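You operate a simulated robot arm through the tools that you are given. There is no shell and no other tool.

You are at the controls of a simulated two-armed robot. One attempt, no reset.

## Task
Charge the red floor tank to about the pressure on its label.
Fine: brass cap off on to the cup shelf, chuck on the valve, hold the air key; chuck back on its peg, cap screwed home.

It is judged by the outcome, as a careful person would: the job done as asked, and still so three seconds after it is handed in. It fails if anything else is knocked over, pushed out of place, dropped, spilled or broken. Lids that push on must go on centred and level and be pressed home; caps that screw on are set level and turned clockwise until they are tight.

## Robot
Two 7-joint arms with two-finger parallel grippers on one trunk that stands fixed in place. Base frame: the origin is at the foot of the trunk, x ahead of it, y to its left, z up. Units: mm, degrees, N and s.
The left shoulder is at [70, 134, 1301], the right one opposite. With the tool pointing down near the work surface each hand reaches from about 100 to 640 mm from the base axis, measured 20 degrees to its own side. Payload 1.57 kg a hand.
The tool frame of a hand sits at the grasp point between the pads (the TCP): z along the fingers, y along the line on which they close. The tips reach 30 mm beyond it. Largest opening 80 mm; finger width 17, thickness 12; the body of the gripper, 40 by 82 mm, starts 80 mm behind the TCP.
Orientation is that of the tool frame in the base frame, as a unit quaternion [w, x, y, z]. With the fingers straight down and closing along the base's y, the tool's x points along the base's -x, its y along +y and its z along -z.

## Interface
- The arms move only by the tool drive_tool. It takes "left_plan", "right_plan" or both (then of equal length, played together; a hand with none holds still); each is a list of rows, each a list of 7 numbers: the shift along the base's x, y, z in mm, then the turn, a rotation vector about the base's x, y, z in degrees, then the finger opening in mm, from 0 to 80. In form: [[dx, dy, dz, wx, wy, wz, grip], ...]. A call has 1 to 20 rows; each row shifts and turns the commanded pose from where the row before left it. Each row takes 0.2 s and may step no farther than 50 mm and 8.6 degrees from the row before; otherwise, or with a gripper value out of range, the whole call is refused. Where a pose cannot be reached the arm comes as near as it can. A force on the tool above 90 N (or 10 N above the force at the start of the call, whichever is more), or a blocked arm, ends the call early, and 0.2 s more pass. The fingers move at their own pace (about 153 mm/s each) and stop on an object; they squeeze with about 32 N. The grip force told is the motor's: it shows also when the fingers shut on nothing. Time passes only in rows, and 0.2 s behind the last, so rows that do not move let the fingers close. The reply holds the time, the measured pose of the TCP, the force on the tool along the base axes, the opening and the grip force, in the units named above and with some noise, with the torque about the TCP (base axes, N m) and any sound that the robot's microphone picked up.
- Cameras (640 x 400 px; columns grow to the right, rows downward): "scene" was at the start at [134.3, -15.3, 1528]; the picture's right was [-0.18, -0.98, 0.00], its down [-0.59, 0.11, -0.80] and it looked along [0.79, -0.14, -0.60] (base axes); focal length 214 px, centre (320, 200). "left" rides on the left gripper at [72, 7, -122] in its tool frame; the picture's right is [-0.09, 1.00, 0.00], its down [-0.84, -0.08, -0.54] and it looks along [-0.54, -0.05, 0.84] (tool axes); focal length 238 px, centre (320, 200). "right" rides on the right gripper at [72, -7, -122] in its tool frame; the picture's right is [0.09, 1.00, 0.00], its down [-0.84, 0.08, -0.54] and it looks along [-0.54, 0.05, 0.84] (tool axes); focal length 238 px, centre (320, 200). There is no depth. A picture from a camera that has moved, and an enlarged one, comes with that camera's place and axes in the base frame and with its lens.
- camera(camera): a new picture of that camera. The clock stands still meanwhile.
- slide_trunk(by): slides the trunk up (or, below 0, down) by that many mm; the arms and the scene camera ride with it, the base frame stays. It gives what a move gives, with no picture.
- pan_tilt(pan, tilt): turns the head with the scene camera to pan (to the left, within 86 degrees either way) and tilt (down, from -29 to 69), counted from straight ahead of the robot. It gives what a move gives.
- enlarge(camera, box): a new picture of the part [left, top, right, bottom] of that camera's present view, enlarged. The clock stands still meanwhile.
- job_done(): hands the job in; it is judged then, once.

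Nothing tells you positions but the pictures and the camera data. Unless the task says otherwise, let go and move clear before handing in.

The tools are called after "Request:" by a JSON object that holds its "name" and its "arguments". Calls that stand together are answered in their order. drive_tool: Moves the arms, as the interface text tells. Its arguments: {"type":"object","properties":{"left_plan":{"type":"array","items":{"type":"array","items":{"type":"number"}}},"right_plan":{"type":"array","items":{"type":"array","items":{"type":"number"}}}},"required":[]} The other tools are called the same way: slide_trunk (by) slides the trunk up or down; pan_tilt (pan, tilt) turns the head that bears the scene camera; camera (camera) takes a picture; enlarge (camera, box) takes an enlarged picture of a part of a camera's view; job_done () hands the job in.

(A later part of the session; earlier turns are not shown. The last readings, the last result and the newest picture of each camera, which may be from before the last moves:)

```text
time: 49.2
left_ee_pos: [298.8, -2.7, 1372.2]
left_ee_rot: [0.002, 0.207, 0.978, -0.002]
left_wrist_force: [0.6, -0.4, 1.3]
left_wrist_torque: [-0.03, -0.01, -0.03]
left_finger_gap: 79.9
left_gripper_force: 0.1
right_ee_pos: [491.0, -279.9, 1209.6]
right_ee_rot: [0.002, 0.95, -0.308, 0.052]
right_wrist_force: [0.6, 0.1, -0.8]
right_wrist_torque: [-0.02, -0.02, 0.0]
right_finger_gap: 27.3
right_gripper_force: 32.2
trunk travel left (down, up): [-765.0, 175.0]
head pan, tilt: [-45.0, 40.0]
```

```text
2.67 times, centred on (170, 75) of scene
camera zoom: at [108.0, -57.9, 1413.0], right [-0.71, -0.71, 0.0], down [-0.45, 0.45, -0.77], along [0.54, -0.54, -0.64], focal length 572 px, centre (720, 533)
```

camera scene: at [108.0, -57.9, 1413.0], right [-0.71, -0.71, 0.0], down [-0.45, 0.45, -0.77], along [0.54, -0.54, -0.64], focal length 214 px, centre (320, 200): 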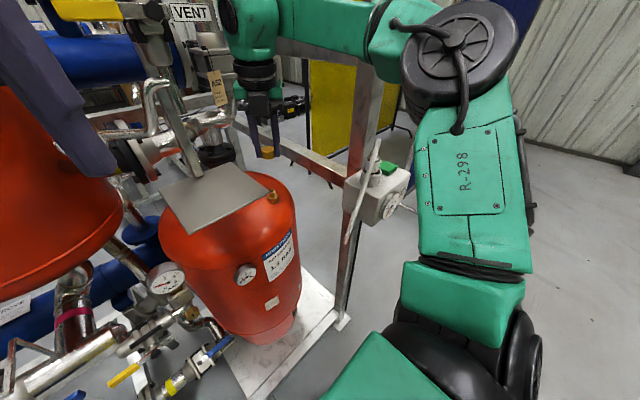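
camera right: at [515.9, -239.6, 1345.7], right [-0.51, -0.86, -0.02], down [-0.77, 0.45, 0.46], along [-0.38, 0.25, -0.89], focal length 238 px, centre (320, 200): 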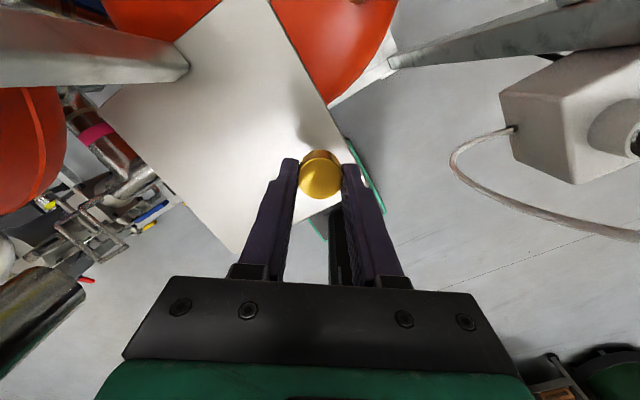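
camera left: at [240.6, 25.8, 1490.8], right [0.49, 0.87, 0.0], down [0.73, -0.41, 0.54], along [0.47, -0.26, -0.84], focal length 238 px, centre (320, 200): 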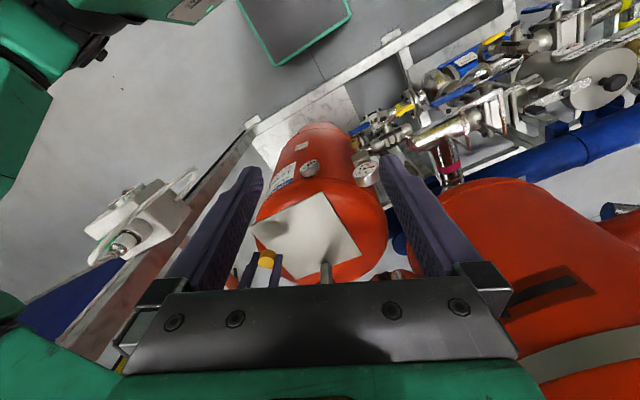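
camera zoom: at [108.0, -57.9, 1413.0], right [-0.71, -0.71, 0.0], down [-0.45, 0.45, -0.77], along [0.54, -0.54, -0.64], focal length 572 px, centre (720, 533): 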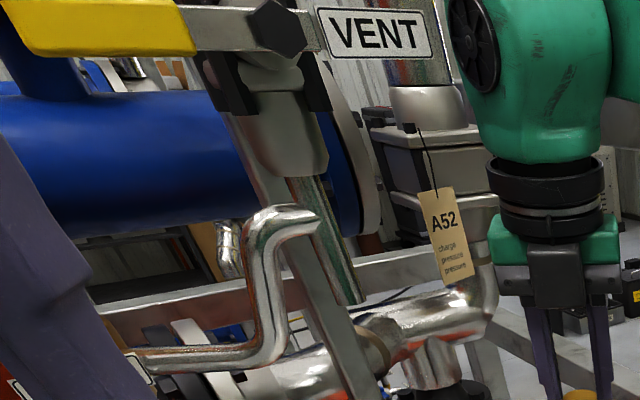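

Backing off restored everything, and the VENT sign and valve look unmoved. I'll put the cap near the shelf's front edge instead, with the wrist leaning back toward the robot by about 20° so it stays clear of the sign and lever.

Request:
{"name": "drive_tool", "arguments": {"right_plan": [[-12, 0, 4, 0, 0, 7.2, 20], [-12, 0, 4, 0, 0, 7.2, 20], [-12, 0, 4, 0, 0, 7.2, 20], [-12, 0, 4, 0, 0, 7.2, 20], [-12, 0, 4, 0, 0, 7.2, 20], [0, 0, 0, 0, -7, 0, 20], [0, 0, 0, 0, -7, 0, 20], [0, 0, 0, 0, 0, 0, 20]]}}

Request:
{"name": "camera", "arguments": {"camera": "scene"}}

Request:
{"name": "camera", "arguments": {"camera": "right"}}

```text
time: 51.0
left_ee_pos: [300.4, -3.3, 1370.0]
left_ee_rot: [0.001, 0.208, 0.978, -0.001]
left_wrist_force: [-0.8, 0.8, -0.7]
left_wrist_torque: [0.01, 0.02, 0.01]
left_finger_gap: 79.8
left_gripper_force: 0.0
right_ee_pos: [432.6, -283.1, 1229.6]
right_ee_rot: [-0.014, 0.985, 0.002, 0.171]
right_wrist_force: [0.3, 0.9, -0.5]
right_wrist_torque: [-0.01, 0.04, 0.0]
right_finger_gap: 27.4
right_gripper_force: 32.3
trunk travel left (down, up): [-765.0, 175.0]
head pan, tilt: [-45.0, 40.0]
```

```text
taken
camera scene: at [109.3, -59.6, 1412.8], right [-0.71, -0.71, 0.0], down [-0.45, 0.45, -0.77], along [0.54, -0.54, -0.64], focal length 214 px, centre (320, 200)
```

scene: 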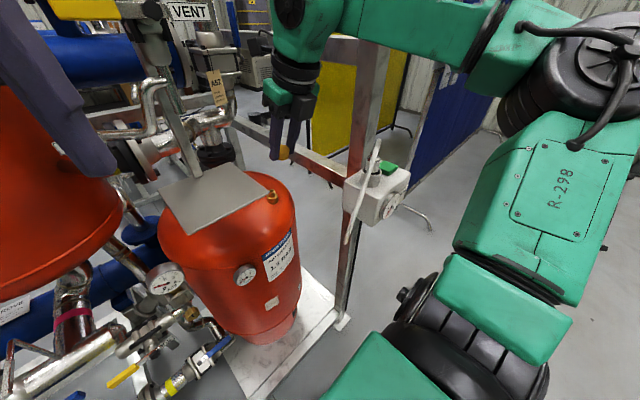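

```text
taken
camera right: at [458.6, -278.9, 1368.3], right [0.09, -1.0, 0.0], down [-0.97, -0.09, 0.23], along [-0.22, -0.02, -0.97], focal length 238 px, centre (320, 200)
```

right: 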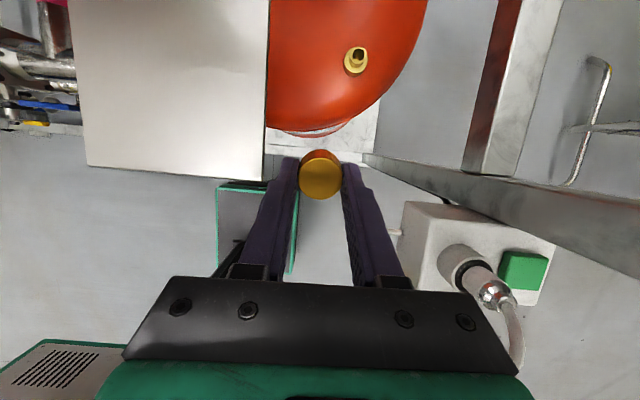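

The shelf's front-right corner is confirmed at about (421, -227, 1140). I'll move over to y≈−203 and lower to just above the surface.

Request:
{"name": "drive_tool", "arguments": {"right_plan": [[1, 25, 0, 0, 0, 0, 20], [1, 25, 0, 0, 0, 0, 20], [1, 25, 0, 0, 0, 0, 20], [1, 6, -15, 0, 0, 0, 20], [0, 0, -20, 0, 0, 0, 20], [0, 0, 0, 0, 0, 0, 20]]}}

Request:
{"name": "camera", "arguments": {"camera": "scene"}}

Request:
{"name": "enlarge", "arguments": {"camera": "scene", "box": [160, 120, 320, 220]}}

Request:
{"name": "camera", "arguments": {"camera": "right"}}

```text
time: 52.4
left_ee_pos: [299.4, -3.9, 1370.3]
left_ee_rot: [0.003, 0.207, 0.978, -0.001]
left_wrist_force: [-0.3, 0.3, -0.3]
left_wrist_torque: [-0.02, 0.01, -0.01]
left_finger_gap: 79.9
left_gripper_force: 0.1
right_ee_pos: [435.9, -200.1, 1193.9]
right_ee_rot: [-0.014, 0.985, 0.001, 0.17]
right_wrist_force: [0.6, -0.1, 0.3]
right_wrist_torque: [0.02, 0.0, -0.02]
right_finger_gap: 27.4
right_gripper_force: 31.7
trunk travel left (down, up): [-765.0, 175.0]
head pan, tilt: [-45.0, 40.0]
```

```text
taken
camera scene: at [108.4, -59.7, 1412.8], right [-0.71, -0.71, 0.0], down [-0.45, 0.45, -0.77], along [0.54, -0.54, -0.64], focal length 214 px, centre (320, 200)
```

scene: 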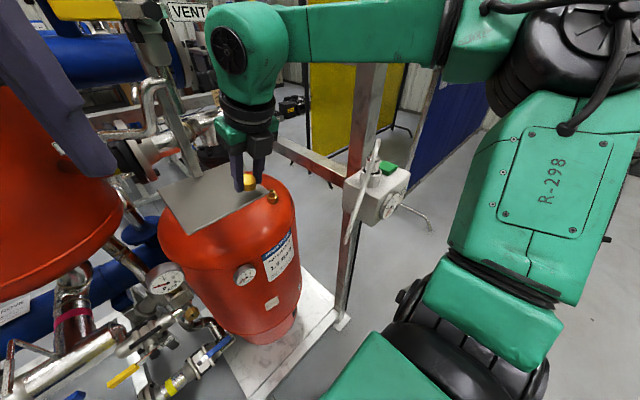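

```text
4.00 times, centred on (240, 170) of scene
camera zoom: at [108.4, -59.7, 1412.8], right [-0.71, -0.71, 0.0], down [-0.45, 0.45, -0.77], along [0.54, -0.54, -0.64], focal length 858 px, centre (640, 320)
```

zoom: 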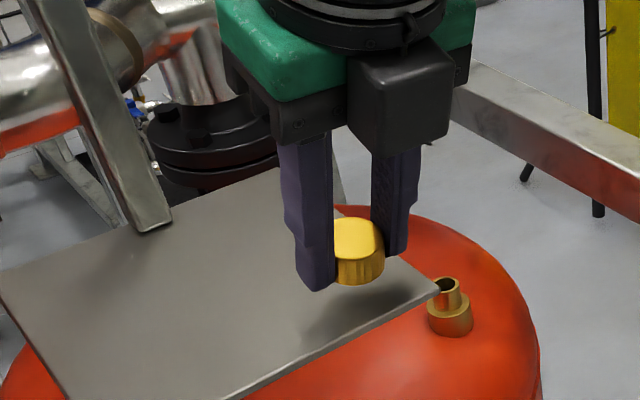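

```text
taken
camera right: at [462.4, -197.3, 1333.2], right [0.09, -1.0, 0.0], down [-0.97, -0.09, 0.23], along [-0.23, -0.02, -0.97], focal length 238 px, centre (320, 200)
```

right: 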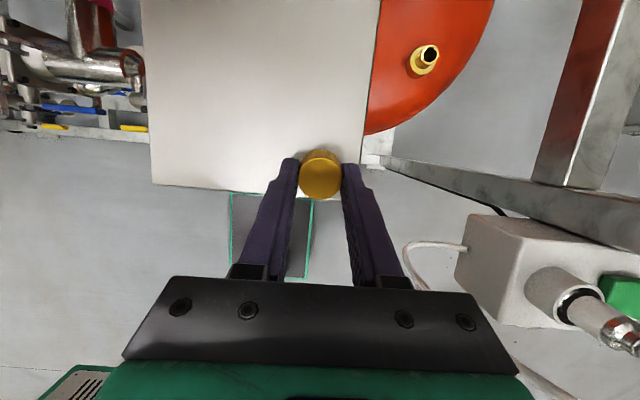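

The cap is over the shelf. I'll shift it 6 mm further in for margin and lower gently until contact.

Request:
{"name": "drive_tool", "arguments": {"right_plan": [[6, 0, -8, 0, 0, 0, 20], [0, 0, -7, 0, 0, 0, 20], [0, 0, -2, 0, 0, 0, 20], [0, 0, -2, 0, 0, 0, 20], [0, 0, 0, 0, 0, 0, 20]]}}

Request:
{"name": "enlarge", "arguments": {"camera": "scene", "box": [200, 150, 280, 200]}}

```text
time: 53.6
left_ee_pos: [296.2, -3.7, 1371.5]
left_ee_rot: [0.004, 0.208, 0.978, -0.001]
left_wrist_force: [0.6, 0.2, 1.0]
left_wrist_torque: [0.02, 0.0, 0.01]
left_finger_gap: 79.9
left_gripper_force: 0.0
right_ee_pos: [441.6, -201.8, 1180.3]
right_ee_rot: [-0.014, 0.984, 0.001, 0.18]
right_wrist_force: [13.2, -8.2, 50.0]
right_wrist_torque: [-1.05, -0.55, 0.79]
right_finger_gap: 27.8
right_gripper_force: 32.0
trunk travel left (down, up): [-765.0, 175.0]
head pan, tilt: [-45.0, 40.0]
```

```text
8.00 times, centred on (240, 175) of scene
camera zoom: at [105.8, -59.2, 1413.6], right [-0.71, -0.71, 0.0], down [-0.45, 0.45, -0.77], along [0.54, -0.54, -0.64], focal length 1716 px, centre (960, 400)
```

zoom: 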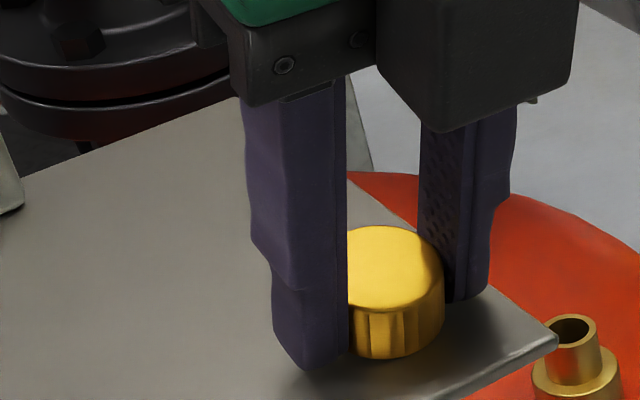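

Contact came a bit early at 50 N, so the shelf top is near 1149. I'll ease up to take the load off, then open slowly.

Request:
{"name": "drive_tool", "arguments": {"right_plan": [[0, 0, 3, 0, 0, 0, 20], [0, 0, 2, 0, 0, 0, 20], [0, 0, 0, 0, 0, 0, 20]]}}

Request:
{"name": "enlarge", "arguments": {"camera": "scene", "box": [200, 150, 280, 200]}}

```text
time: 54.4
left_ee_pos: [299.8, -3.2, 1370.4]
left_ee_rot: [0.003, 0.207, 0.978, -0.001]
left_wrist_force: [0.4, -0.6, -0.5]
left_wrist_torque: [-0.01, -0.04, 0.03]
left_finger_gap: 79.7
left_gripper_force: 0.0
right_ee_pos: [442.7, -200.9, 1181.8]
right_ee_rot: [-0.014, 0.985, -0.002, 0.172]
right_wrist_force: [12.5, -5.5, 30.4]
right_wrist_torque: [-0.64, -0.49, -0.07]
right_finger_gap: 27.6
right_gripper_force: 31.8
trunk travel left (down, up): [-765.0, 175.0]
head pan, tilt: [-45.0, 40.0]
```

```text
8.00 times, centred on (240, 175) of scene
camera zoom: at [108.4, -59.2, 1412.8], right [-0.71, -0.71, 0.0], down [-0.45, 0.45, -0.77], along [0.54, -0.54, -0.64], focal length 1716 px, centre (960, 400)
```

zoom: 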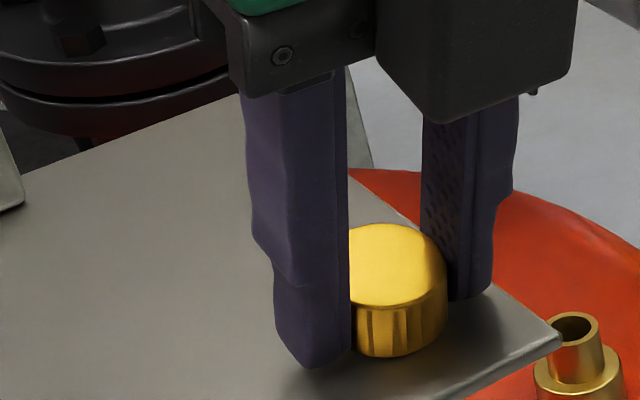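

Request:
{"name": "drive_tool", "arguments": {"right_plan": [[0, 0, 1.5, 0, 0, 0, 20], [0, 0, 1, 0, 0, 0, 20], [0, 0, 0, 0, 0, 0, 20]]}}

Request:
{"name": "enlarge", "arguments": {"camera": "scene", "box": [200, 150, 280, 200]}}

```text
time: 55.2
left_ee_pos: [301.6, -4.0, 1369.5]
left_ee_rot: [0.001, 0.207, 0.978, -0.002]
left_wrist_force: [0.9, 0.1, 0.4]
left_wrist_torque: [0.03, 0.03, 0.04]
left_finger_gap: 79.8
left_gripper_force: 0.0
right_ee_pos: [444.2, -201.5, 1181.7]
right_ee_rot: [-0.014, 0.985, 0.001, 0.169]
right_wrist_force: [9.1, -1.4, 13.7]
right_wrist_torque: [-0.28, -0.33, 0.17]
right_finger_gap: 27.5
right_gripper_force: 32.0
trunk travel left (down, up): [-765.0, 175.0]
head pan, tilt: [-45.0, 40.0]
```

```text
8.00 times, centred on (240, 175) of scene
camera zoom: at [109.7, -59.2, 1412.6], right [-0.71, -0.71, 0.0], down [-0.46, 0.45, -0.77], along [0.54, -0.54, -0.64], focal length 1716 px, centre (960, 400)
```

zoom: 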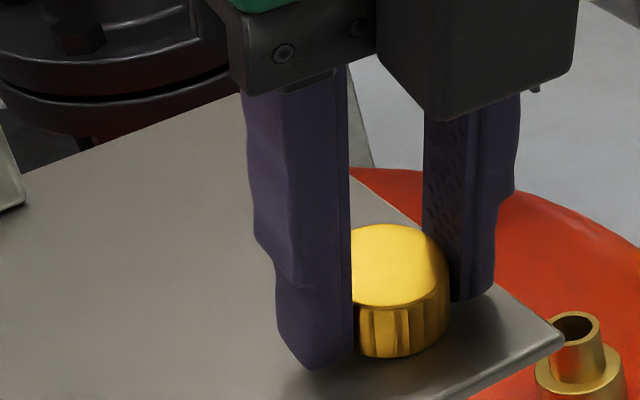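

Load is down to about 14 N. I'll open now.

Request:
{"name": "drive_tool", "arguments": {"right_plan": [[0, 0, 0.5, 0, 0, 0, 30], [0, 0, 0, 0, 0, 0, 36], [0, 0, 0, 0, 0, 0, 46], [0, 0, 0, 0, 0, 0, 56]]}}

Request:
{"name": "enlarge", "arguments": {"camera": "scene", "box": [200, 150, 280, 200]}}

Request:
{"name": "camera", "arguments": {"camera": "right"}}

```text
time: 56.2
left_ee_pos: [299.4, -4.1, 1370.5]
left_ee_rot: [0.001, 0.207, 0.978, -0.001]
left_wrist_force: [0.1, -0.1, 0.4]
left_wrist_torque: [0.01, -0.01, 0.02]
left_finger_gap: 79.8
left_gripper_force: 0.0
right_ee_pos: [441.4, -200.6, 1181.3]
right_ee_rot: [-0.014, 0.985, 0.0, 0.17]
right_wrist_force: [0.2, 0.3, 0.3]
right_wrist_torque: [0.03, 0.01, -0.05]
right_finger_gap: 56.1
right_gripper_force: 0.1
trunk travel left (down, up): [-765.0, 175.0]
head pan, tilt: [-45.0, 40.0]
```

```text
8.00 times, centred on (240, 175) of scene
camera zoom: at [108.6, -60.2, 1412.7], right [-0.71, -0.71, 0.0], down [-0.45, 0.45, -0.77], along [0.54, -0.54, -0.64], focal length 1716 px, centre (960, 400)
```

zoom: 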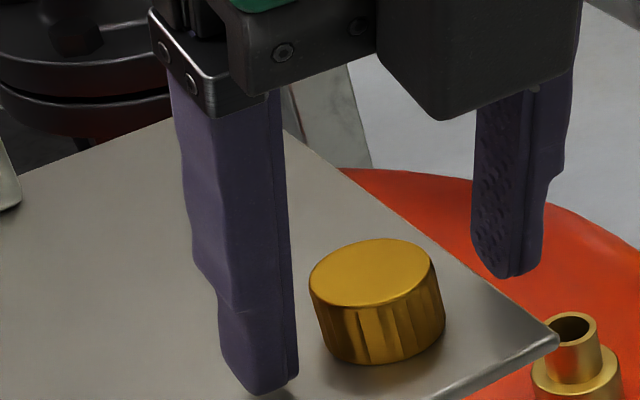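

```text
taken
camera right: at [468.1, -198.7, 1321.5], right [0.09, -1.0, 0.0], down [-0.97, -0.09, 0.23], along [-0.23, -0.03, -0.97], focal length 238 px, centre (320, 200)
```

right: 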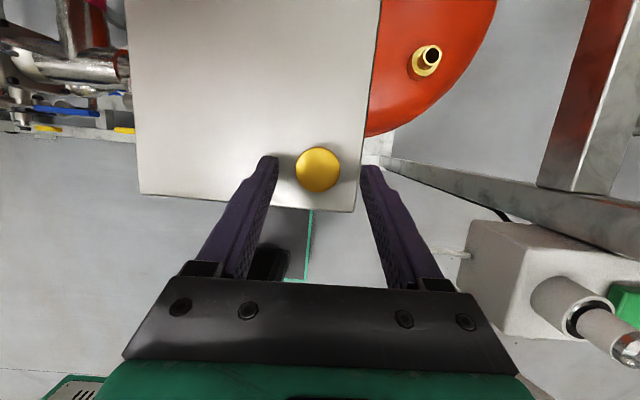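

The cap now stands flat on the shelf at about (451, -200). I'll lift clear and head toward the box to measure the chuck closely.

Request:
{"name": "drive_tool", "arguments": {"right_plan": [[-4, 0, 12, 0, 0, 0, 60], [-8, 0, 30, 0, 0, 0, 70], [-10, -15, 35, 0, 0, 0, 70], [-15, -35, 10, 0, 5, 0, 70], [-15, -40, 0, 0, 5, 0, 70], [-10, -40, 0, 0, 0, -8, 70], [0, 0, 0, 0, 0, -8, 70], [0, 0, 0, 0, 0, 0, 70]]}}

Request:
{"name": "camera", "arguments": {"camera": "right"}}

Request:
{"name": "camera", "arguments": {"camera": "scene"}}

Request:
{"name": "enlarge", "arguments": {"camera": "scene", "box": [200, 150, 280, 200]}}

```text
time: 58.0
left_ee_pos: [301.3, -4.3, 1369.6]
left_ee_rot: [0.002, 0.208, 0.978, -0.002]
left_wrist_force: [-0.5, 0.4, 0.0]
left_wrist_torque: [-0.01, 0.01, 0.04]
left_finger_gap: 80.2
left_gripper_force: 0.1
right_ee_pos: [380.2, -331.2, 1269.4]
right_ee_rot: [-0.002, 0.987, -0.139, 0.085]
right_wrist_force: [-0.4, -0.1, -0.2]
right_wrist_torque: [-0.03, -0.02, -0.02]
right_finger_gap: 70.2
right_gripper_force: 0.0
trunk travel left (down, up): [-765.0, 175.0]
head pan, tilt: [-45.0, 40.0]
```

```text
taken
camera right: at [428.8, -342.1, 1402.5], right [-0.19, -0.98, -0.01], down [-0.9, 0.17, 0.39], along [-0.38, 0.08, -0.92], focal length 238 px, centre (320, 200)
```

right: 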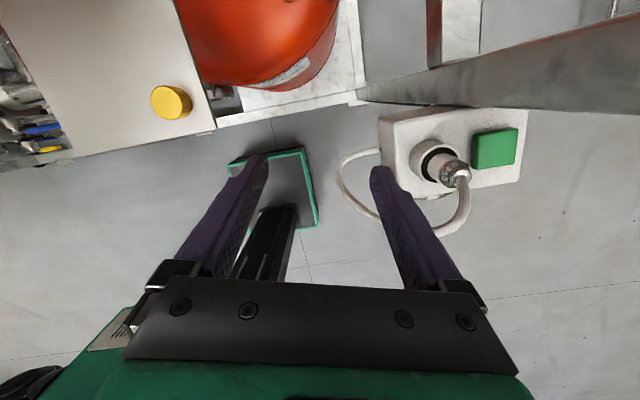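

```text
taken
camera scene: at [109.1, -59.5, 1412.8], right [-0.71, -0.71, 0.0], down [-0.45, 0.45, -0.77], along [0.54, -0.54, -0.64], focal length 214 px, centre (320, 200)
```

scene: 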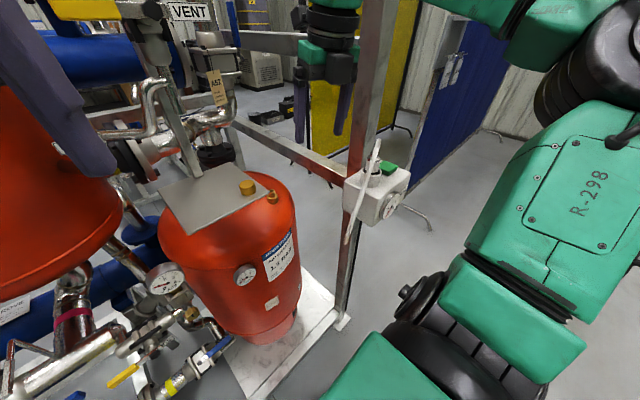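

```text
8.00 times, centred on (240, 175) of scene
camera zoom: at [109.1, -59.5, 1412.8], right [-0.71, -0.71, 0.0], down [-0.45, 0.45, -0.77], along [0.54, -0.54, -0.64], focal length 1716 px, centre (960, 400)
```

zoom: 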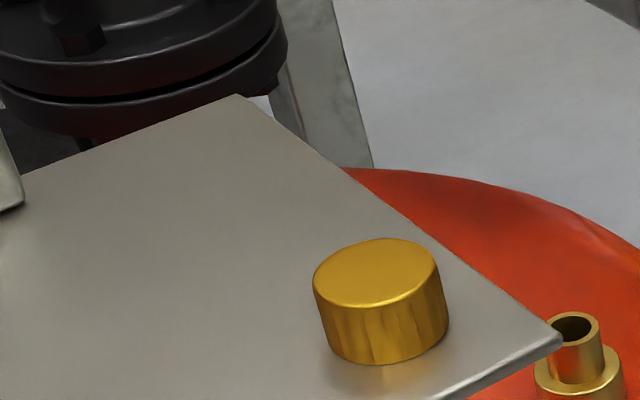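

The cap is stable on the shelf. Now I'll zoom in on the chuck and box from both cameras to triangulate.

Request:
{"name": "enlarge", "arguments": {"camera": "right", "box": [380, 100, 540, 200]}}

Request:
{"name": "enlarge", "arguments": {"camera": "scene", "box": [330, 130, 426, 190]}}

Request:
{"name": "enlarge", "arguments": {"camera": "scene", "box": [330, 170, 426, 230]}}

Request:
{"name": "enlarge", "arguments": {"camera": "left", "box": [60, 160, 220, 260]}}

```text
4.00 times, centred on (460, 150) of right
camera zoom: at [428.8, -342.1, 1402.5], right [-0.19, -0.98, -0.01], down [-0.9, 0.17, 0.39], along [-0.38, 0.08, -0.92], focal length 953 px, centre (-240, 400)
```

zoom: 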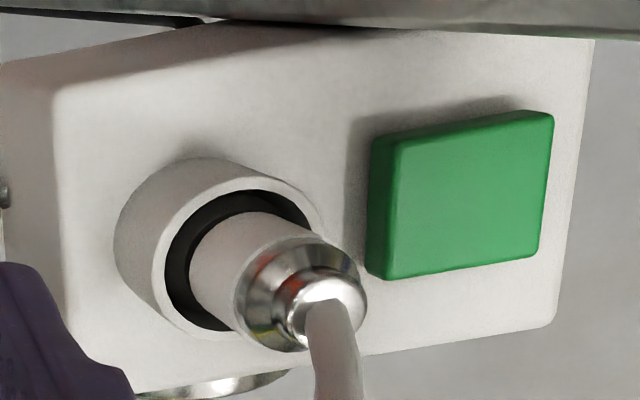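

```text
6.67 times, centred on (378, 160) of scene
camera zoom: at [109.1, -59.5, 1412.8], right [-0.71, -0.71, 0.0], down [-0.45, 0.45, -0.77], along [0.54, -0.54, -0.64], focal length 1430 px, centre (-67, 467)
```

zoom: 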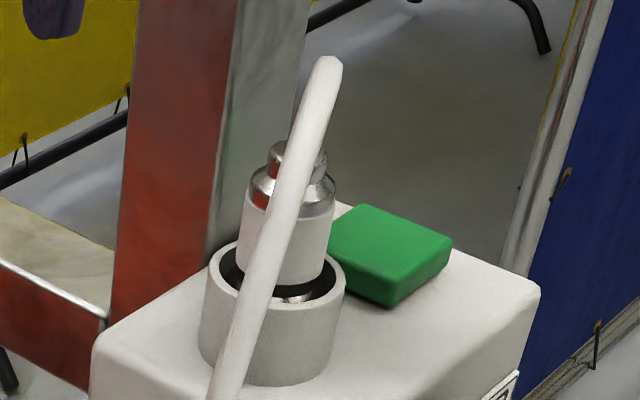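

```text
6.67 times, centred on (378, 200) of scene
camera zoom: at [109.1, -59.5, 1412.8], right [-0.71, -0.71, 0.0], down [-0.45, 0.45, -0.77], along [0.54, -0.54, -0.64], focal length 1430 px, centre (-67, 200)
```

zoom: 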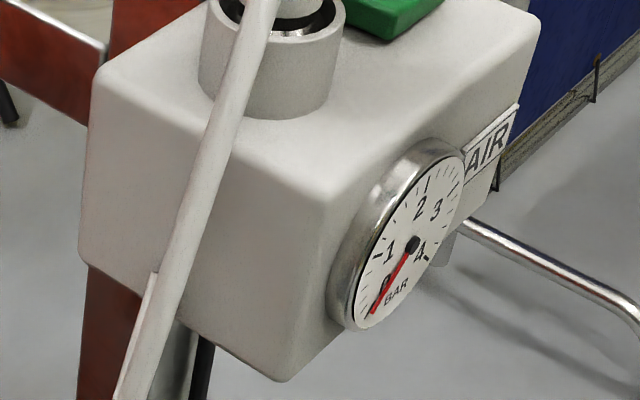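

```text
4.00 times, centred on (140, 210) of left
camera zoom: at [237.5, 32.3, 1491.2], right [0.49, 0.87, 0.0], down [0.73, -0.41, 0.55], along [0.48, -0.27, -0.84], focal length 953 px, centre (1040, 160)
```

zoom: 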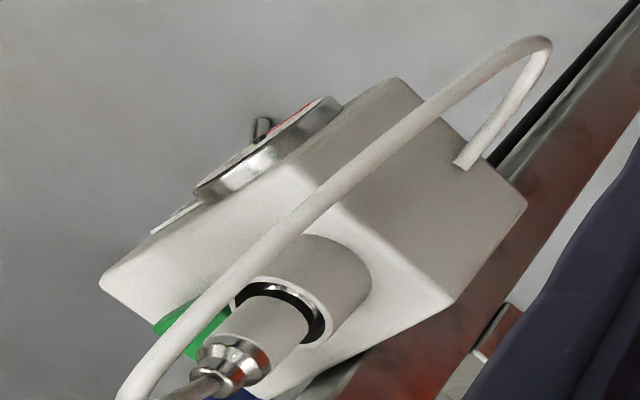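

The collar rim is at (334.6, -462, 1132), the chuck neck at about 1175 and the hose apex at about (324, -449, 1219). I'll untilt, turn to yaw −72 so the hose passes between the fingers, then tilt 10° to match what's needed at the valve.

Request:
{"name": "drive_tool", "arguments": {"right_plan": [[0, 0, 0, 0.58, 4.87, 0, 70], [0, 0, 5, 0.58, 4.87, 0, 70], [0, 0, 0, 0, 0, 8, 70], [0, 0, 0, 0, 0, 8, 70], [0, 0, 0, 0, 0, 8, 70], [0, 0, 0, 0, 0, 8, 70], [0, 0, 0, 0, 0, 8, 70], [0, 0, 0, 0, 0, 8, 70], [0, 0, 0, 0, 0, 8, 70], [0, 0, 0, 0, 0, 8, 70], [0, 0, 0, 0, 0, 8, 70], [0, 0, 0, 0, 0, 8, 70], [0, 0, 0, 0, 0, 8, 70], [0, 0, 0, 0, 0, 8, 70], [0, 0, 0, 0, 0, 8, 70], [0, 0, 0, 0, 0, 8, 70], [0, 0, 0, 0, 0, 8, 70], [0, 0, 0, 0, 0, 4, 70], [0, 0, 0, -4.755, -1.545, 0, 70], [0, 0, 0, -4.755, -1.545, 0, 70]]}}

Request:
{"name": "camera", "arguments": {"camera": "right"}}

Request:
{"name": "camera", "arguments": {"camera": "scene"}}

```text
time: 62.2
left_ee_pos: [299.0, -2.3, 1370.7]
left_ee_rot: [0.002, 0.207, 0.978, -0.002]
left_wrist_force: [1.2, -0.4, 0.5]
left_wrist_torque: [0.02, 0.02, 0.0]
left_finger_gap: 79.7
left_gripper_force: 0.0
right_ee_pos: [380.4, -331.3, 1274.7]
right_ee_rot: [0.07, 0.586, 0.806, -0.053]
right_wrist_force: [0.1, -0.1, 0.3]
right_wrist_torque: [-0.05, -0.04, -0.02]
right_finger_gap: 70.2
right_gripper_force: 0.0
trunk travel left (down, up): [-765.0, 175.0]
head pan, tilt: [-45.0, 40.0]
```

```text
taken
camera right: at [344.2, -244.8, 1382.7], right [0.92, 0.39, -0.02], down [0.3, -0.67, 0.68], along [0.26, -0.63, -0.73], focal length 238 px, centre (320, 200)
```

right: 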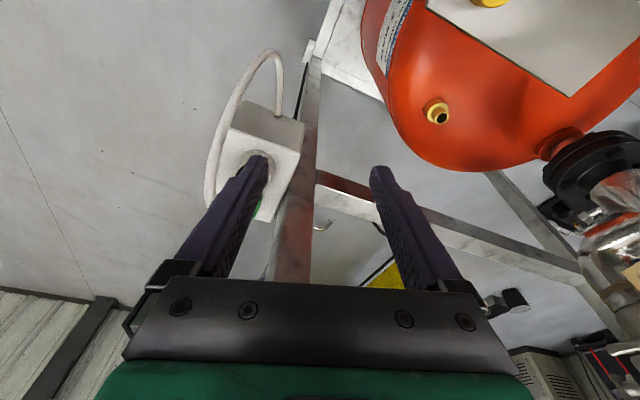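

```text
taken
camera scene: at [108.0, -58.9, 1412.9], right [-0.71, -0.71, 0.0], down [-0.45, 0.45, -0.77], along [0.54, -0.54, -0.64], focal length 214 px, centre (320, 200)
```

scene: 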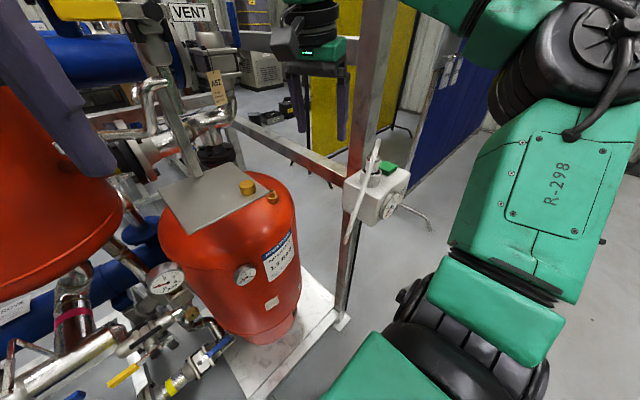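

Orientation is right. I'll move over the chuck, still above the hose apex.

Request:
{"name": "drive_tool", "arguments": {"right_plan": [[-12, -32, 0, 0, 0, 0, 70], [-12, -32, 0, 0, 0, 0, 70], [-12, -32, 0, 0, 0, 0, 70], [-11, -31, -2, 0, 0, 0, 70], [0, 0, 0, 0, 0, 0, 70]]}}

Request:
{"name": "camera", "arguments": {"camera": "right"}}

Request:
{"name": "enlarge", "arguments": {"camera": "scene", "box": [290, 90, 450, 190]}}

```text
time: 63.4
left_ee_pos: [299.7, -4.4, 1370.0]
left_ee_rot: [0.001, 0.207, 0.978, 0.0]
left_wrist_force: [-0.4, 1.0, -0.2]
left_wrist_torque: [0.01, 0.02, 0.0]
left_finger_gap: 80.2
left_gripper_force: 0.1
right_ee_pos: [331.9, -459.4, 1273.2]
right_ee_rot: [0.07, 0.586, 0.806, -0.052]
right_wrist_force: [0.5, -0.3, -0.5]
right_wrist_torque: [-0.01, 0.01, 0.01]
right_finger_gap: 69.8
right_gripper_force: 0.1
trunk travel left (down, up): [-765.0, 175.0]
head pan, tilt: [-45.0, 40.0]
```

```text
taken
camera right: at [296.2, -373.7, 1381.6], right [0.92, 0.39, -0.02], down [0.3, -0.67, 0.68], along [0.26, -0.63, -0.73], focal length 238 px, centre (320, 200)
```

right: 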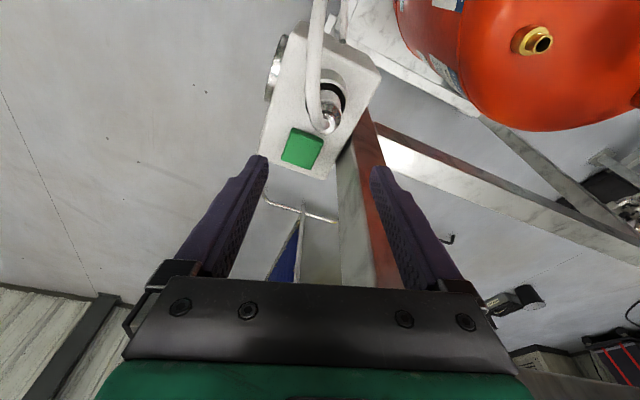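

```text
4.00 times, centred on (370, 140) of scene
camera zoom: at [108.6, -59.5, 1412.8], right [-0.71, -0.71, 0.0], down [-0.45, 0.45, -0.77], along [0.54, -0.54, -0.64], focal length 858 px, centre (120, 440)
```

zoom: 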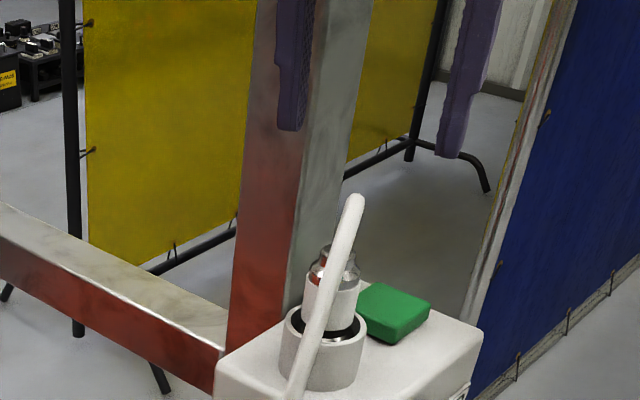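

Request:
{"name": "enlarge", "arguments": {"camera": "right", "box": [256, 50, 416, 150]}}

```text
4.00 times, centred on (336, 100) of right
camera zoom: at [296.2, -373.7, 1381.6], right [0.92, 0.39, -0.02], down [0.3, -0.67, 0.68], along [0.26, -0.63, -0.73], focal length 953 px, centre (256, 600)
```

zoom: 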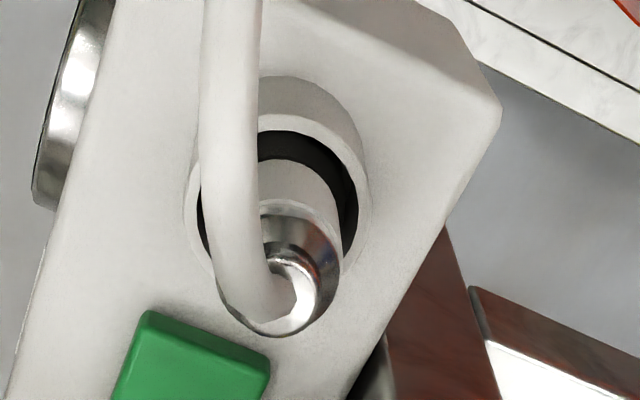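

Chuck centre refines to (335.5, -461). I'll lower over it in steps with the fingers open.

Request:
{"name": "drive_tool", "arguments": {"right_plan": [[1.2, 1.2, -20, 0, 0, 0, 70], [1.2, 1.1, -25, 0, 0, 0, 70], [0, 0, -25, 0, 0, 0, 70], [0, 0, 0, 0, 0, 0, 70]]}}

Request:
{"name": "camera", "arguments": {"camera": "right"}}

Request:
{"name": "enlarge", "arguments": {"camera": "scene", "box": [310, 110, 438, 190]}}

```text
time: 64.4
left_ee_pos: [299.9, -3.6, 1370.5]
left_ee_rot: [0.003, 0.208, 0.978, -0.001]
left_wrist_force: [0.8, -0.4, -0.2]
left_wrist_torque: [0.0, -0.02, -0.01]
left_finger_gap: 80.2
left_gripper_force: 0.0
right_ee_pos: [334.7, -457.0, 1203.1]
right_ee_rot: [0.069, 0.586, 0.806, -0.052]
right_wrist_force: [-0.4, 0.1, 0.2]
right_wrist_torque: [0.03, 0.0, 0.01]
right_finger_gap: 70.0
right_gripper_force: 0.0
trunk travel left (down, up): [-765.0, 175.0]
head pan, tilt: [-45.0, 40.0]
```

```text
taken
camera right: at [299.4, -370.3, 1310.9], right [0.92, 0.39, -0.02], down [0.3, -0.67, 0.68], along [0.26, -0.63, -0.73], focal length 238 px, centre (320, 200)
```

right: 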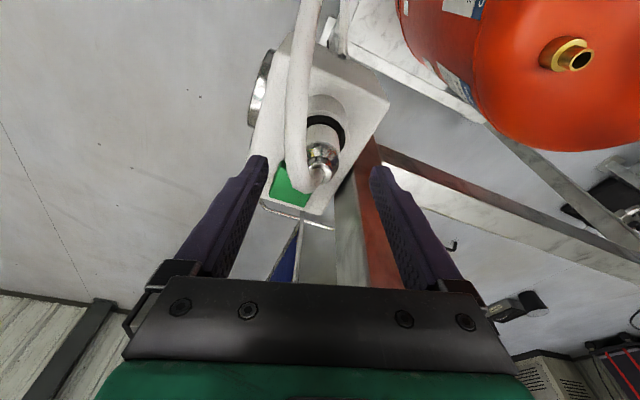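

```text
5.00 times, centred on (374, 150) of scene
camera zoom: at [108.4, -59.9, 1412.8], right [-0.71, -0.71, 0.0], down [-0.45, 0.45, -0.77], along [0.54, -0.54, -0.64], focal length 1072 px, centre (50, 450)
```

zoom: 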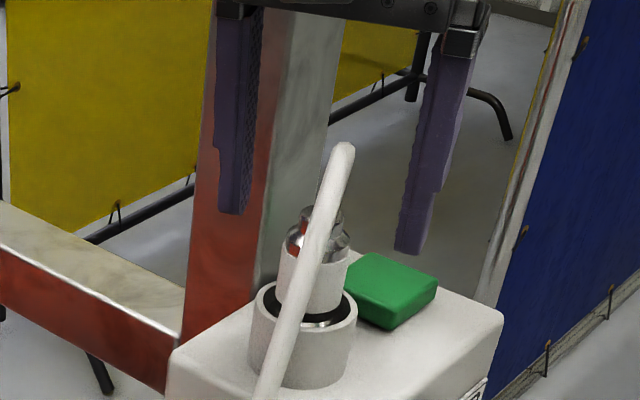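

The hose runs cleanly between the fingers and the key is clear of them. Down the last 32 mm.

Request:
{"name": "drive_tool", "arguments": {"right_plan": [[0, 0, -12, 0, 0, 0, 70], [0, 0, -12, 0, 0, 0, 70], [0, 0, -7, 0, 0, 0, 70], [0, 0, 0, 0, 0, 0, 70]]}}

Request:
{"name": "camera", "arguments": {"camera": "right"}}

Request:
{"name": "enlarge", "arguments": {"camera": "scene", "box": [310, 110, 438, 190]}}

Request:
{"name": "enlarge", "arguments": {"camera": "right", "box": [240, 90, 400, 190]}}

```text
time: 65.4
left_ee_pos: [299.4, -3.9, 1370.9]
left_ee_rot: [0.002, 0.207, 0.978, -0.001]
left_wrist_force: [-0.7, -0.2, 0.1]
left_wrist_torque: [-0.01, -0.02, 0.01]
left_finger_gap: 79.9
left_gripper_force: 0.0
right_ee_pos: [335.2, -456.5, 1171.9]
right_ee_rot: [0.07, 0.586, 0.806, -0.052]
right_wrist_force: [-0.2, 0.1, 0.9]
right_wrist_torque: [-0.02, -0.01, -0.03]
right_finger_gap: 70.2
right_gripper_force: 0.0
trunk travel left (down, up): [-765.0, 175.0]
head pan, tilt: [-45.0, 40.0]
```

```text
taken
camera right: at [300.0, -370.5, 1280.1], right [0.92, 0.39, -0.02], down [0.3, -0.67, 0.68], along [0.26, -0.63, -0.73], focal length 238 px, centre (320, 200)
```

right: 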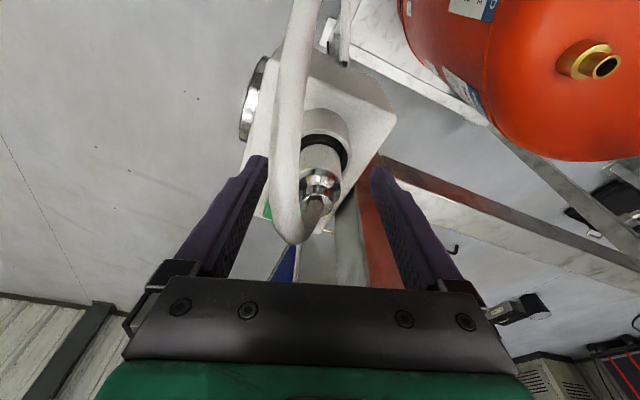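

```text
5.00 times, centred on (374, 150) of scene
camera zoom: at [108.6, -59.9, 1412.8], right [-0.71, -0.71, 0.0], down [-0.45, 0.45, -0.77], along [0.54, -0.54, -0.64], focal length 1072 px, centre (50, 450)
```

zoom: 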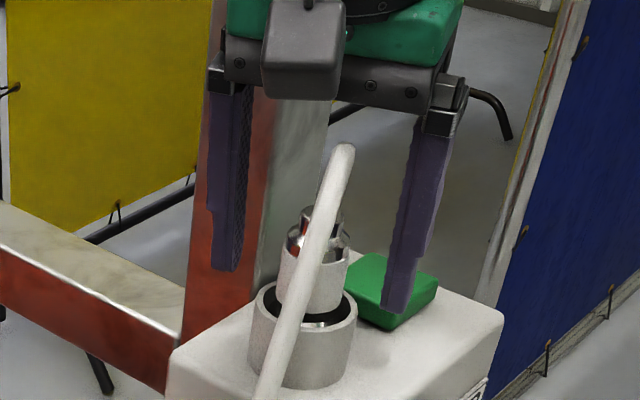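

```text
4.00 times, centred on (320, 140) of right
camera zoom: at [300.0, -370.5, 1280.1], right [0.92, 0.39, -0.02], down [0.3, -0.67, 0.68], along [0.26, -0.63, -0.73], focal length 953 px, centre (320, 440)
```

zoom: 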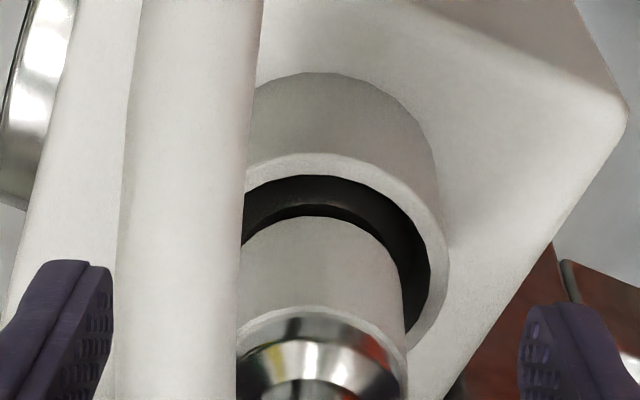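

The chuck is centred between the pads. Closing.

Request:
{"name": "drive_tool", "arguments": {"right_plan": [[0, 0, 0, 0, 0, 0, 50], [0, 0, 0, 0, 0, 0, 36], [0, 0, 0, 0, 0, 0, 20], [0, 0, 0, 0, 0, 0, 20]]}}

Request:
{"name": "enlarge", "arguments": {"camera": "scene", "box": [310, 110, 438, 190]}}

Request:
{"name": "camera", "arguments": {"camera": "right"}}

```text
time: 66.4
left_ee_pos: [300.1, -3.5, 1369.6]
left_ee_rot: [0.002, 0.207, 0.978, -0.001]
left_wrist_force: [0.4, 0.5, -0.4]
left_wrist_torque: [0.0, 0.01, -0.03]
left_finger_gap: 80.0
left_gripper_force: 0.1
right_ee_pos: [335.1, -456.7, 1172.1]
right_ee_rot: [0.069, 0.586, 0.806, -0.052]
right_wrist_force: [0.1, 0.3, 1.1]
right_wrist_torque: [0.03, 0.03, -0.01]
right_finger_gap: 29.2
right_gripper_force: 31.6
trunk travel left (down, up): [-765.0, 175.0]
head pan, tilt: [-45.0, 40.0]
```

```text
5.00 times, centred on (374, 150) of scene
camera zoom: at [108.6, -59.8, 1412.8], right [-0.71, -0.71, 0.0], down [-0.45, 0.45, -0.77], along [0.54, -0.54, -0.64], focal length 1072 px, centre (50, 450)
```

zoom: 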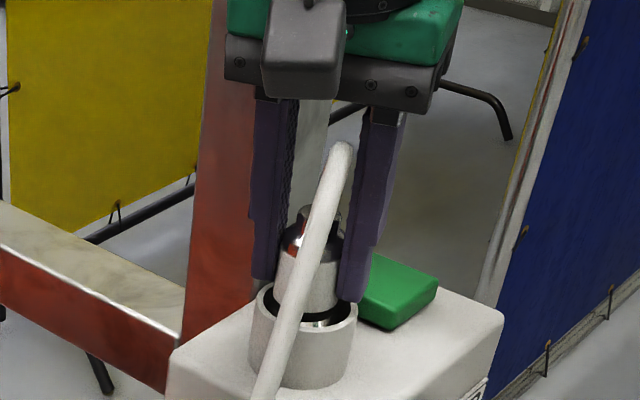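

```text
taken
camera right: at [300.0, -370.4, 1280.4], right [0.92, 0.39, -0.02], down [0.3, -0.67, 0.68], along [0.26, -0.63, -0.73], focal length 238 px, centre (320, 200)
```

right: 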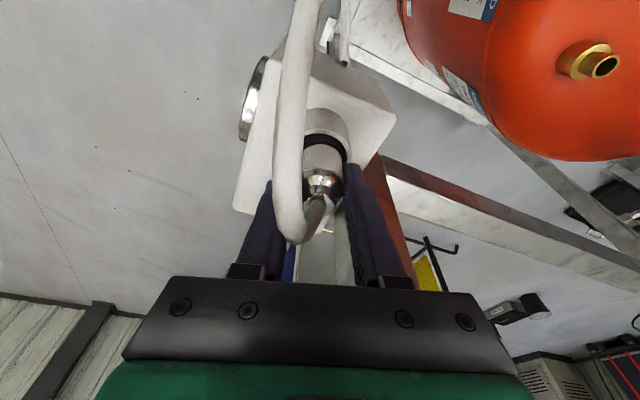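

The chuck is gripped at 29.2 mm. I note the docked pose as TCP (335.1, -456.7, 1172). Now I'll lift straight up.

Request:
{"name": "drive_tool", "arguments": {"right_plan": [[0, 0, 3, 0, 0, 0, 20], [0, 0, 6, 0, 0, 0, 20], [0, 0, 10, 0, 0, 0, 20], [0, 0, 15, 0, 0, 0, 20], [0, 0, 0, 0, 0, 0, 20]]}}

Request:
{"name": "enlarge", "arguments": {"camera": "scene", "box": [310, 90, 438, 170]}}

Request:
{"name": "camera", "arguments": {"camera": "right"}}

```text
time: 67.6
left_ee_pos: [299.6, -3.9, 1369.7]
left_ee_rot: [0.002, 0.207, 0.978, -0.001]
left_wrist_force: [0.5, -0.7, 0.2]
left_wrist_torque: [0.0, 0.0, -0.02]
left_finger_gap: 80.3
left_gripper_force: 0.0
right_ee_pos: [334.9, -454.7, 1204.0]
right_ee_rot: [0.07, 0.586, 0.806, -0.052]
right_wrist_force: [0.4, -0.7, -0.5]
right_wrist_torque: [-0.01, -0.01, 0.01]
right_finger_gap: 29.1
right_gripper_force: 32.1
trunk travel left (down, up): [-765.0, 175.0]
head pan, tilt: [-45.0, 40.0]
```

```text
5.00 times, centred on (374, 130) of scene
camera zoom: at [108.7, -60.2, 1412.8], right [-0.71, -0.71, 0.0], down [-0.45, 0.45, -0.77], along [0.54, -0.54, -0.64], focal length 1072 px, centre (50, 550)
```

zoom: 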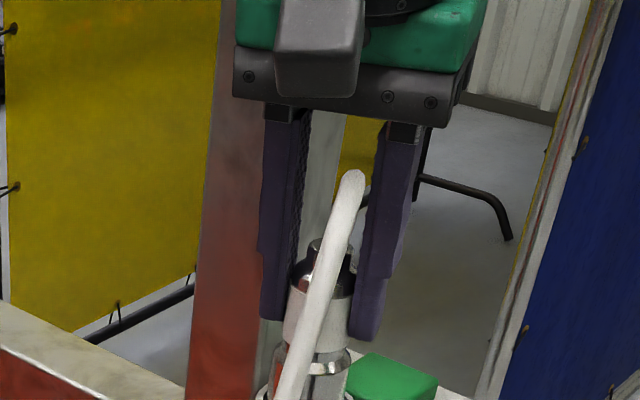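

```text
taken
camera right: at [299.8, -370.0, 1312.7], right [0.92, 0.39, -0.02], down [0.3, -0.67, 0.68], along [0.26, -0.63, -0.73], focal length 238 px, centre (320, 200)
```

right: 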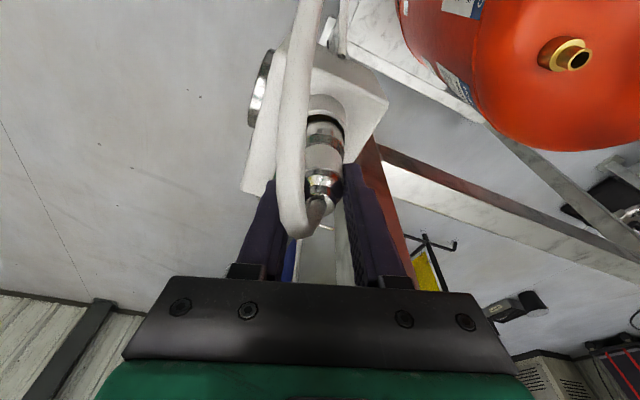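

The chuck is rising out and its lower silver barrel is showing. Continuing up.

Request:
{"name": "drive_tool", "arguments": {"right_plan": [[0, 0, 12, 0, 0, 0, 20], [0, 0, 12, 0, 0, 0, 20], [0, 0, 12, 0, 0, 0, 20], [0, 0, 12, 0, 0, 0, 20], [0, 0, 0, 0, 0, 0, 20]]}}

Request:
{"name": "enlarge", "arguments": {"camera": "scene", "box": [310, 70, 470, 170]}}

Request:
{"name": "enlarge", "arguments": {"camera": "right", "box": [240, 60, 400, 160]}}

```text
time: 68.8
left_ee_pos: [299.6, -3.9, 1371.1]
left_ee_rot: [0.001, 0.207, 0.978, 0.0]
left_wrist_force: [0.1, 0.0, -0.2]
left_wrist_torque: [0.01, 0.01, 0.01]
left_finger_gap: 79.9
left_gripper_force: 0.0
right_ee_pos: [333.1, -456.1, 1254.3]
right_ee_rot: [0.07, 0.585, 0.806, -0.051]
right_wrist_force: [0.6, -0.1, -0.5]
right_wrist_torque: [0.01, -0.01, 0.0]
right_finger_gap: 29.0
right_gripper_force: 32.4
trunk travel left (down, up): [-765.0, 175.0]
head pan, tilt: [-45.0, 40.0]
```

```text
4.00 times, centred on (390, 120) of scene
camera zoom: at [108.7, -60.3, 1412.8], right [-0.71, -0.71, 0.0], down [-0.45, 0.45, -0.77], along [0.54, -0.54, -0.64], focal length 858 px, centre (40, 520)
```

zoom: 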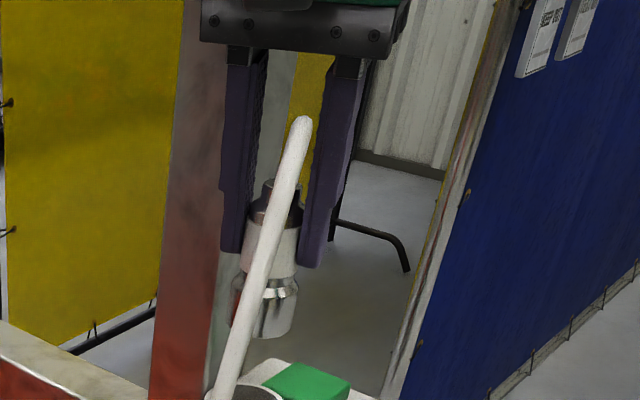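

```text
4.00 times, centred on (320, 110) of right
camera zoom: at [299.4, -370.7, 1362.2], right [0.92, 0.39, -0.02], down [0.3, -0.67, 0.68], along [0.26, -0.63, -0.73], focal length 953 px, centre (320, 560)
```

zoom: 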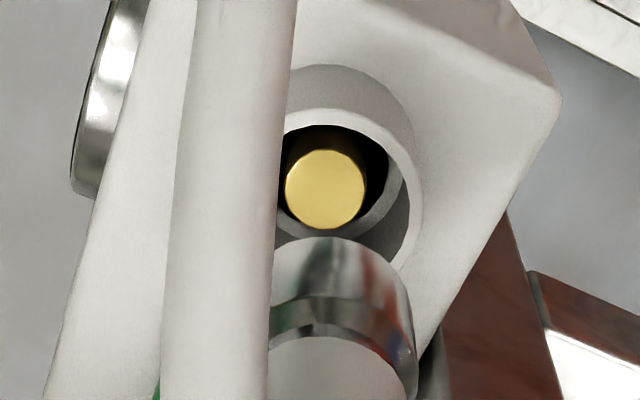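

The chuck is free: its bottom is about 70 mm below the TCP, and the peg is a brass stub inside the collar with its top at z≈1118. I'll carry it to above the valve, turning +42° on the way.

Request:
{"name": "drive_tool", "arguments": {"right_plan": [[30, 20, 0, 0, 0, 6, 20], [35, 20, -10, 0, 0, 6, 20], [35, 20, -15, 0, 0, 6, 20], [35, 20, -20, 0, 0, 6, 20], [35, 20, -20, 0, 0, 6, 20], [35, 20, -20, 0, 0, 6, 20], [20, 15, -10, 0, 0, 6, 20], [0, 0, 0, 0, 0, 0, 20]]}}

Request:
{"name": "camera", "arguments": {"camera": "right"}}

Request:
{"name": "camera", "arguments": {"camera": "scene"}}

```text
time: 70.6
left_ee_pos: [299.2, -4.6, 1369.3]
left_ee_rot: [0.003, 0.207, 0.978, -0.001]
left_wrist_force: [0.3, 0.4, -1.2]
left_wrist_torque: [-0.02, -0.01, 0.0]
left_finger_gap: 79.8
left_gripper_force: 0.0
right_ee_pos: [559.5, -320.9, 1157.5]
right_ee_rot: [0.085, 0.257, 0.962, -0.023]
right_wrist_force: [0.5, -0.4, -1.5]
right_wrist_torque: [0.01, -0.02, 0.0]
right_finger_gap: 29.3
right_gripper_force: 31.6
trunk travel left (down, up): [-765.0, 175.0]
head pan, tilt: [-45.0, 40.0]
```

```text
taken
camera right: at [475.3, -281.3, 1266.1], right [0.42, 0.91, -0.02], down [0.67, -0.3, 0.68], along [0.61, -0.3, -0.73], focal length 238 px, centre (320, 200)
```

right: 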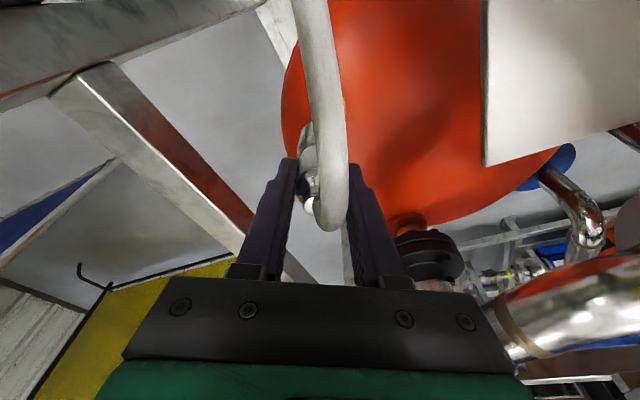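

```text
taken
camera scene: at [108.1, -60.5, 1412.8], right [-0.71, -0.71, 0.0], down [-0.45, 0.46, -0.77], along [0.54, -0.54, -0.64], focal length 214 px, centre (320, 200)
```

scene: 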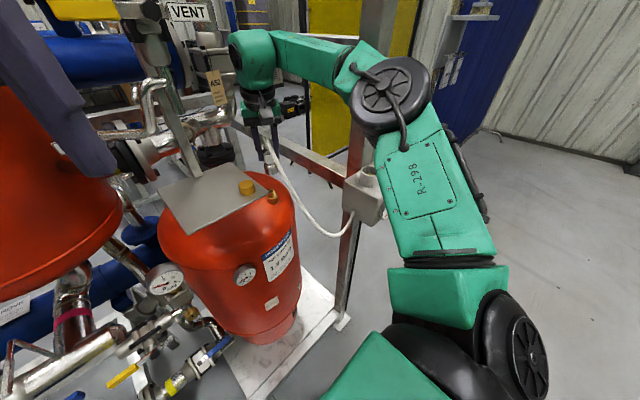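

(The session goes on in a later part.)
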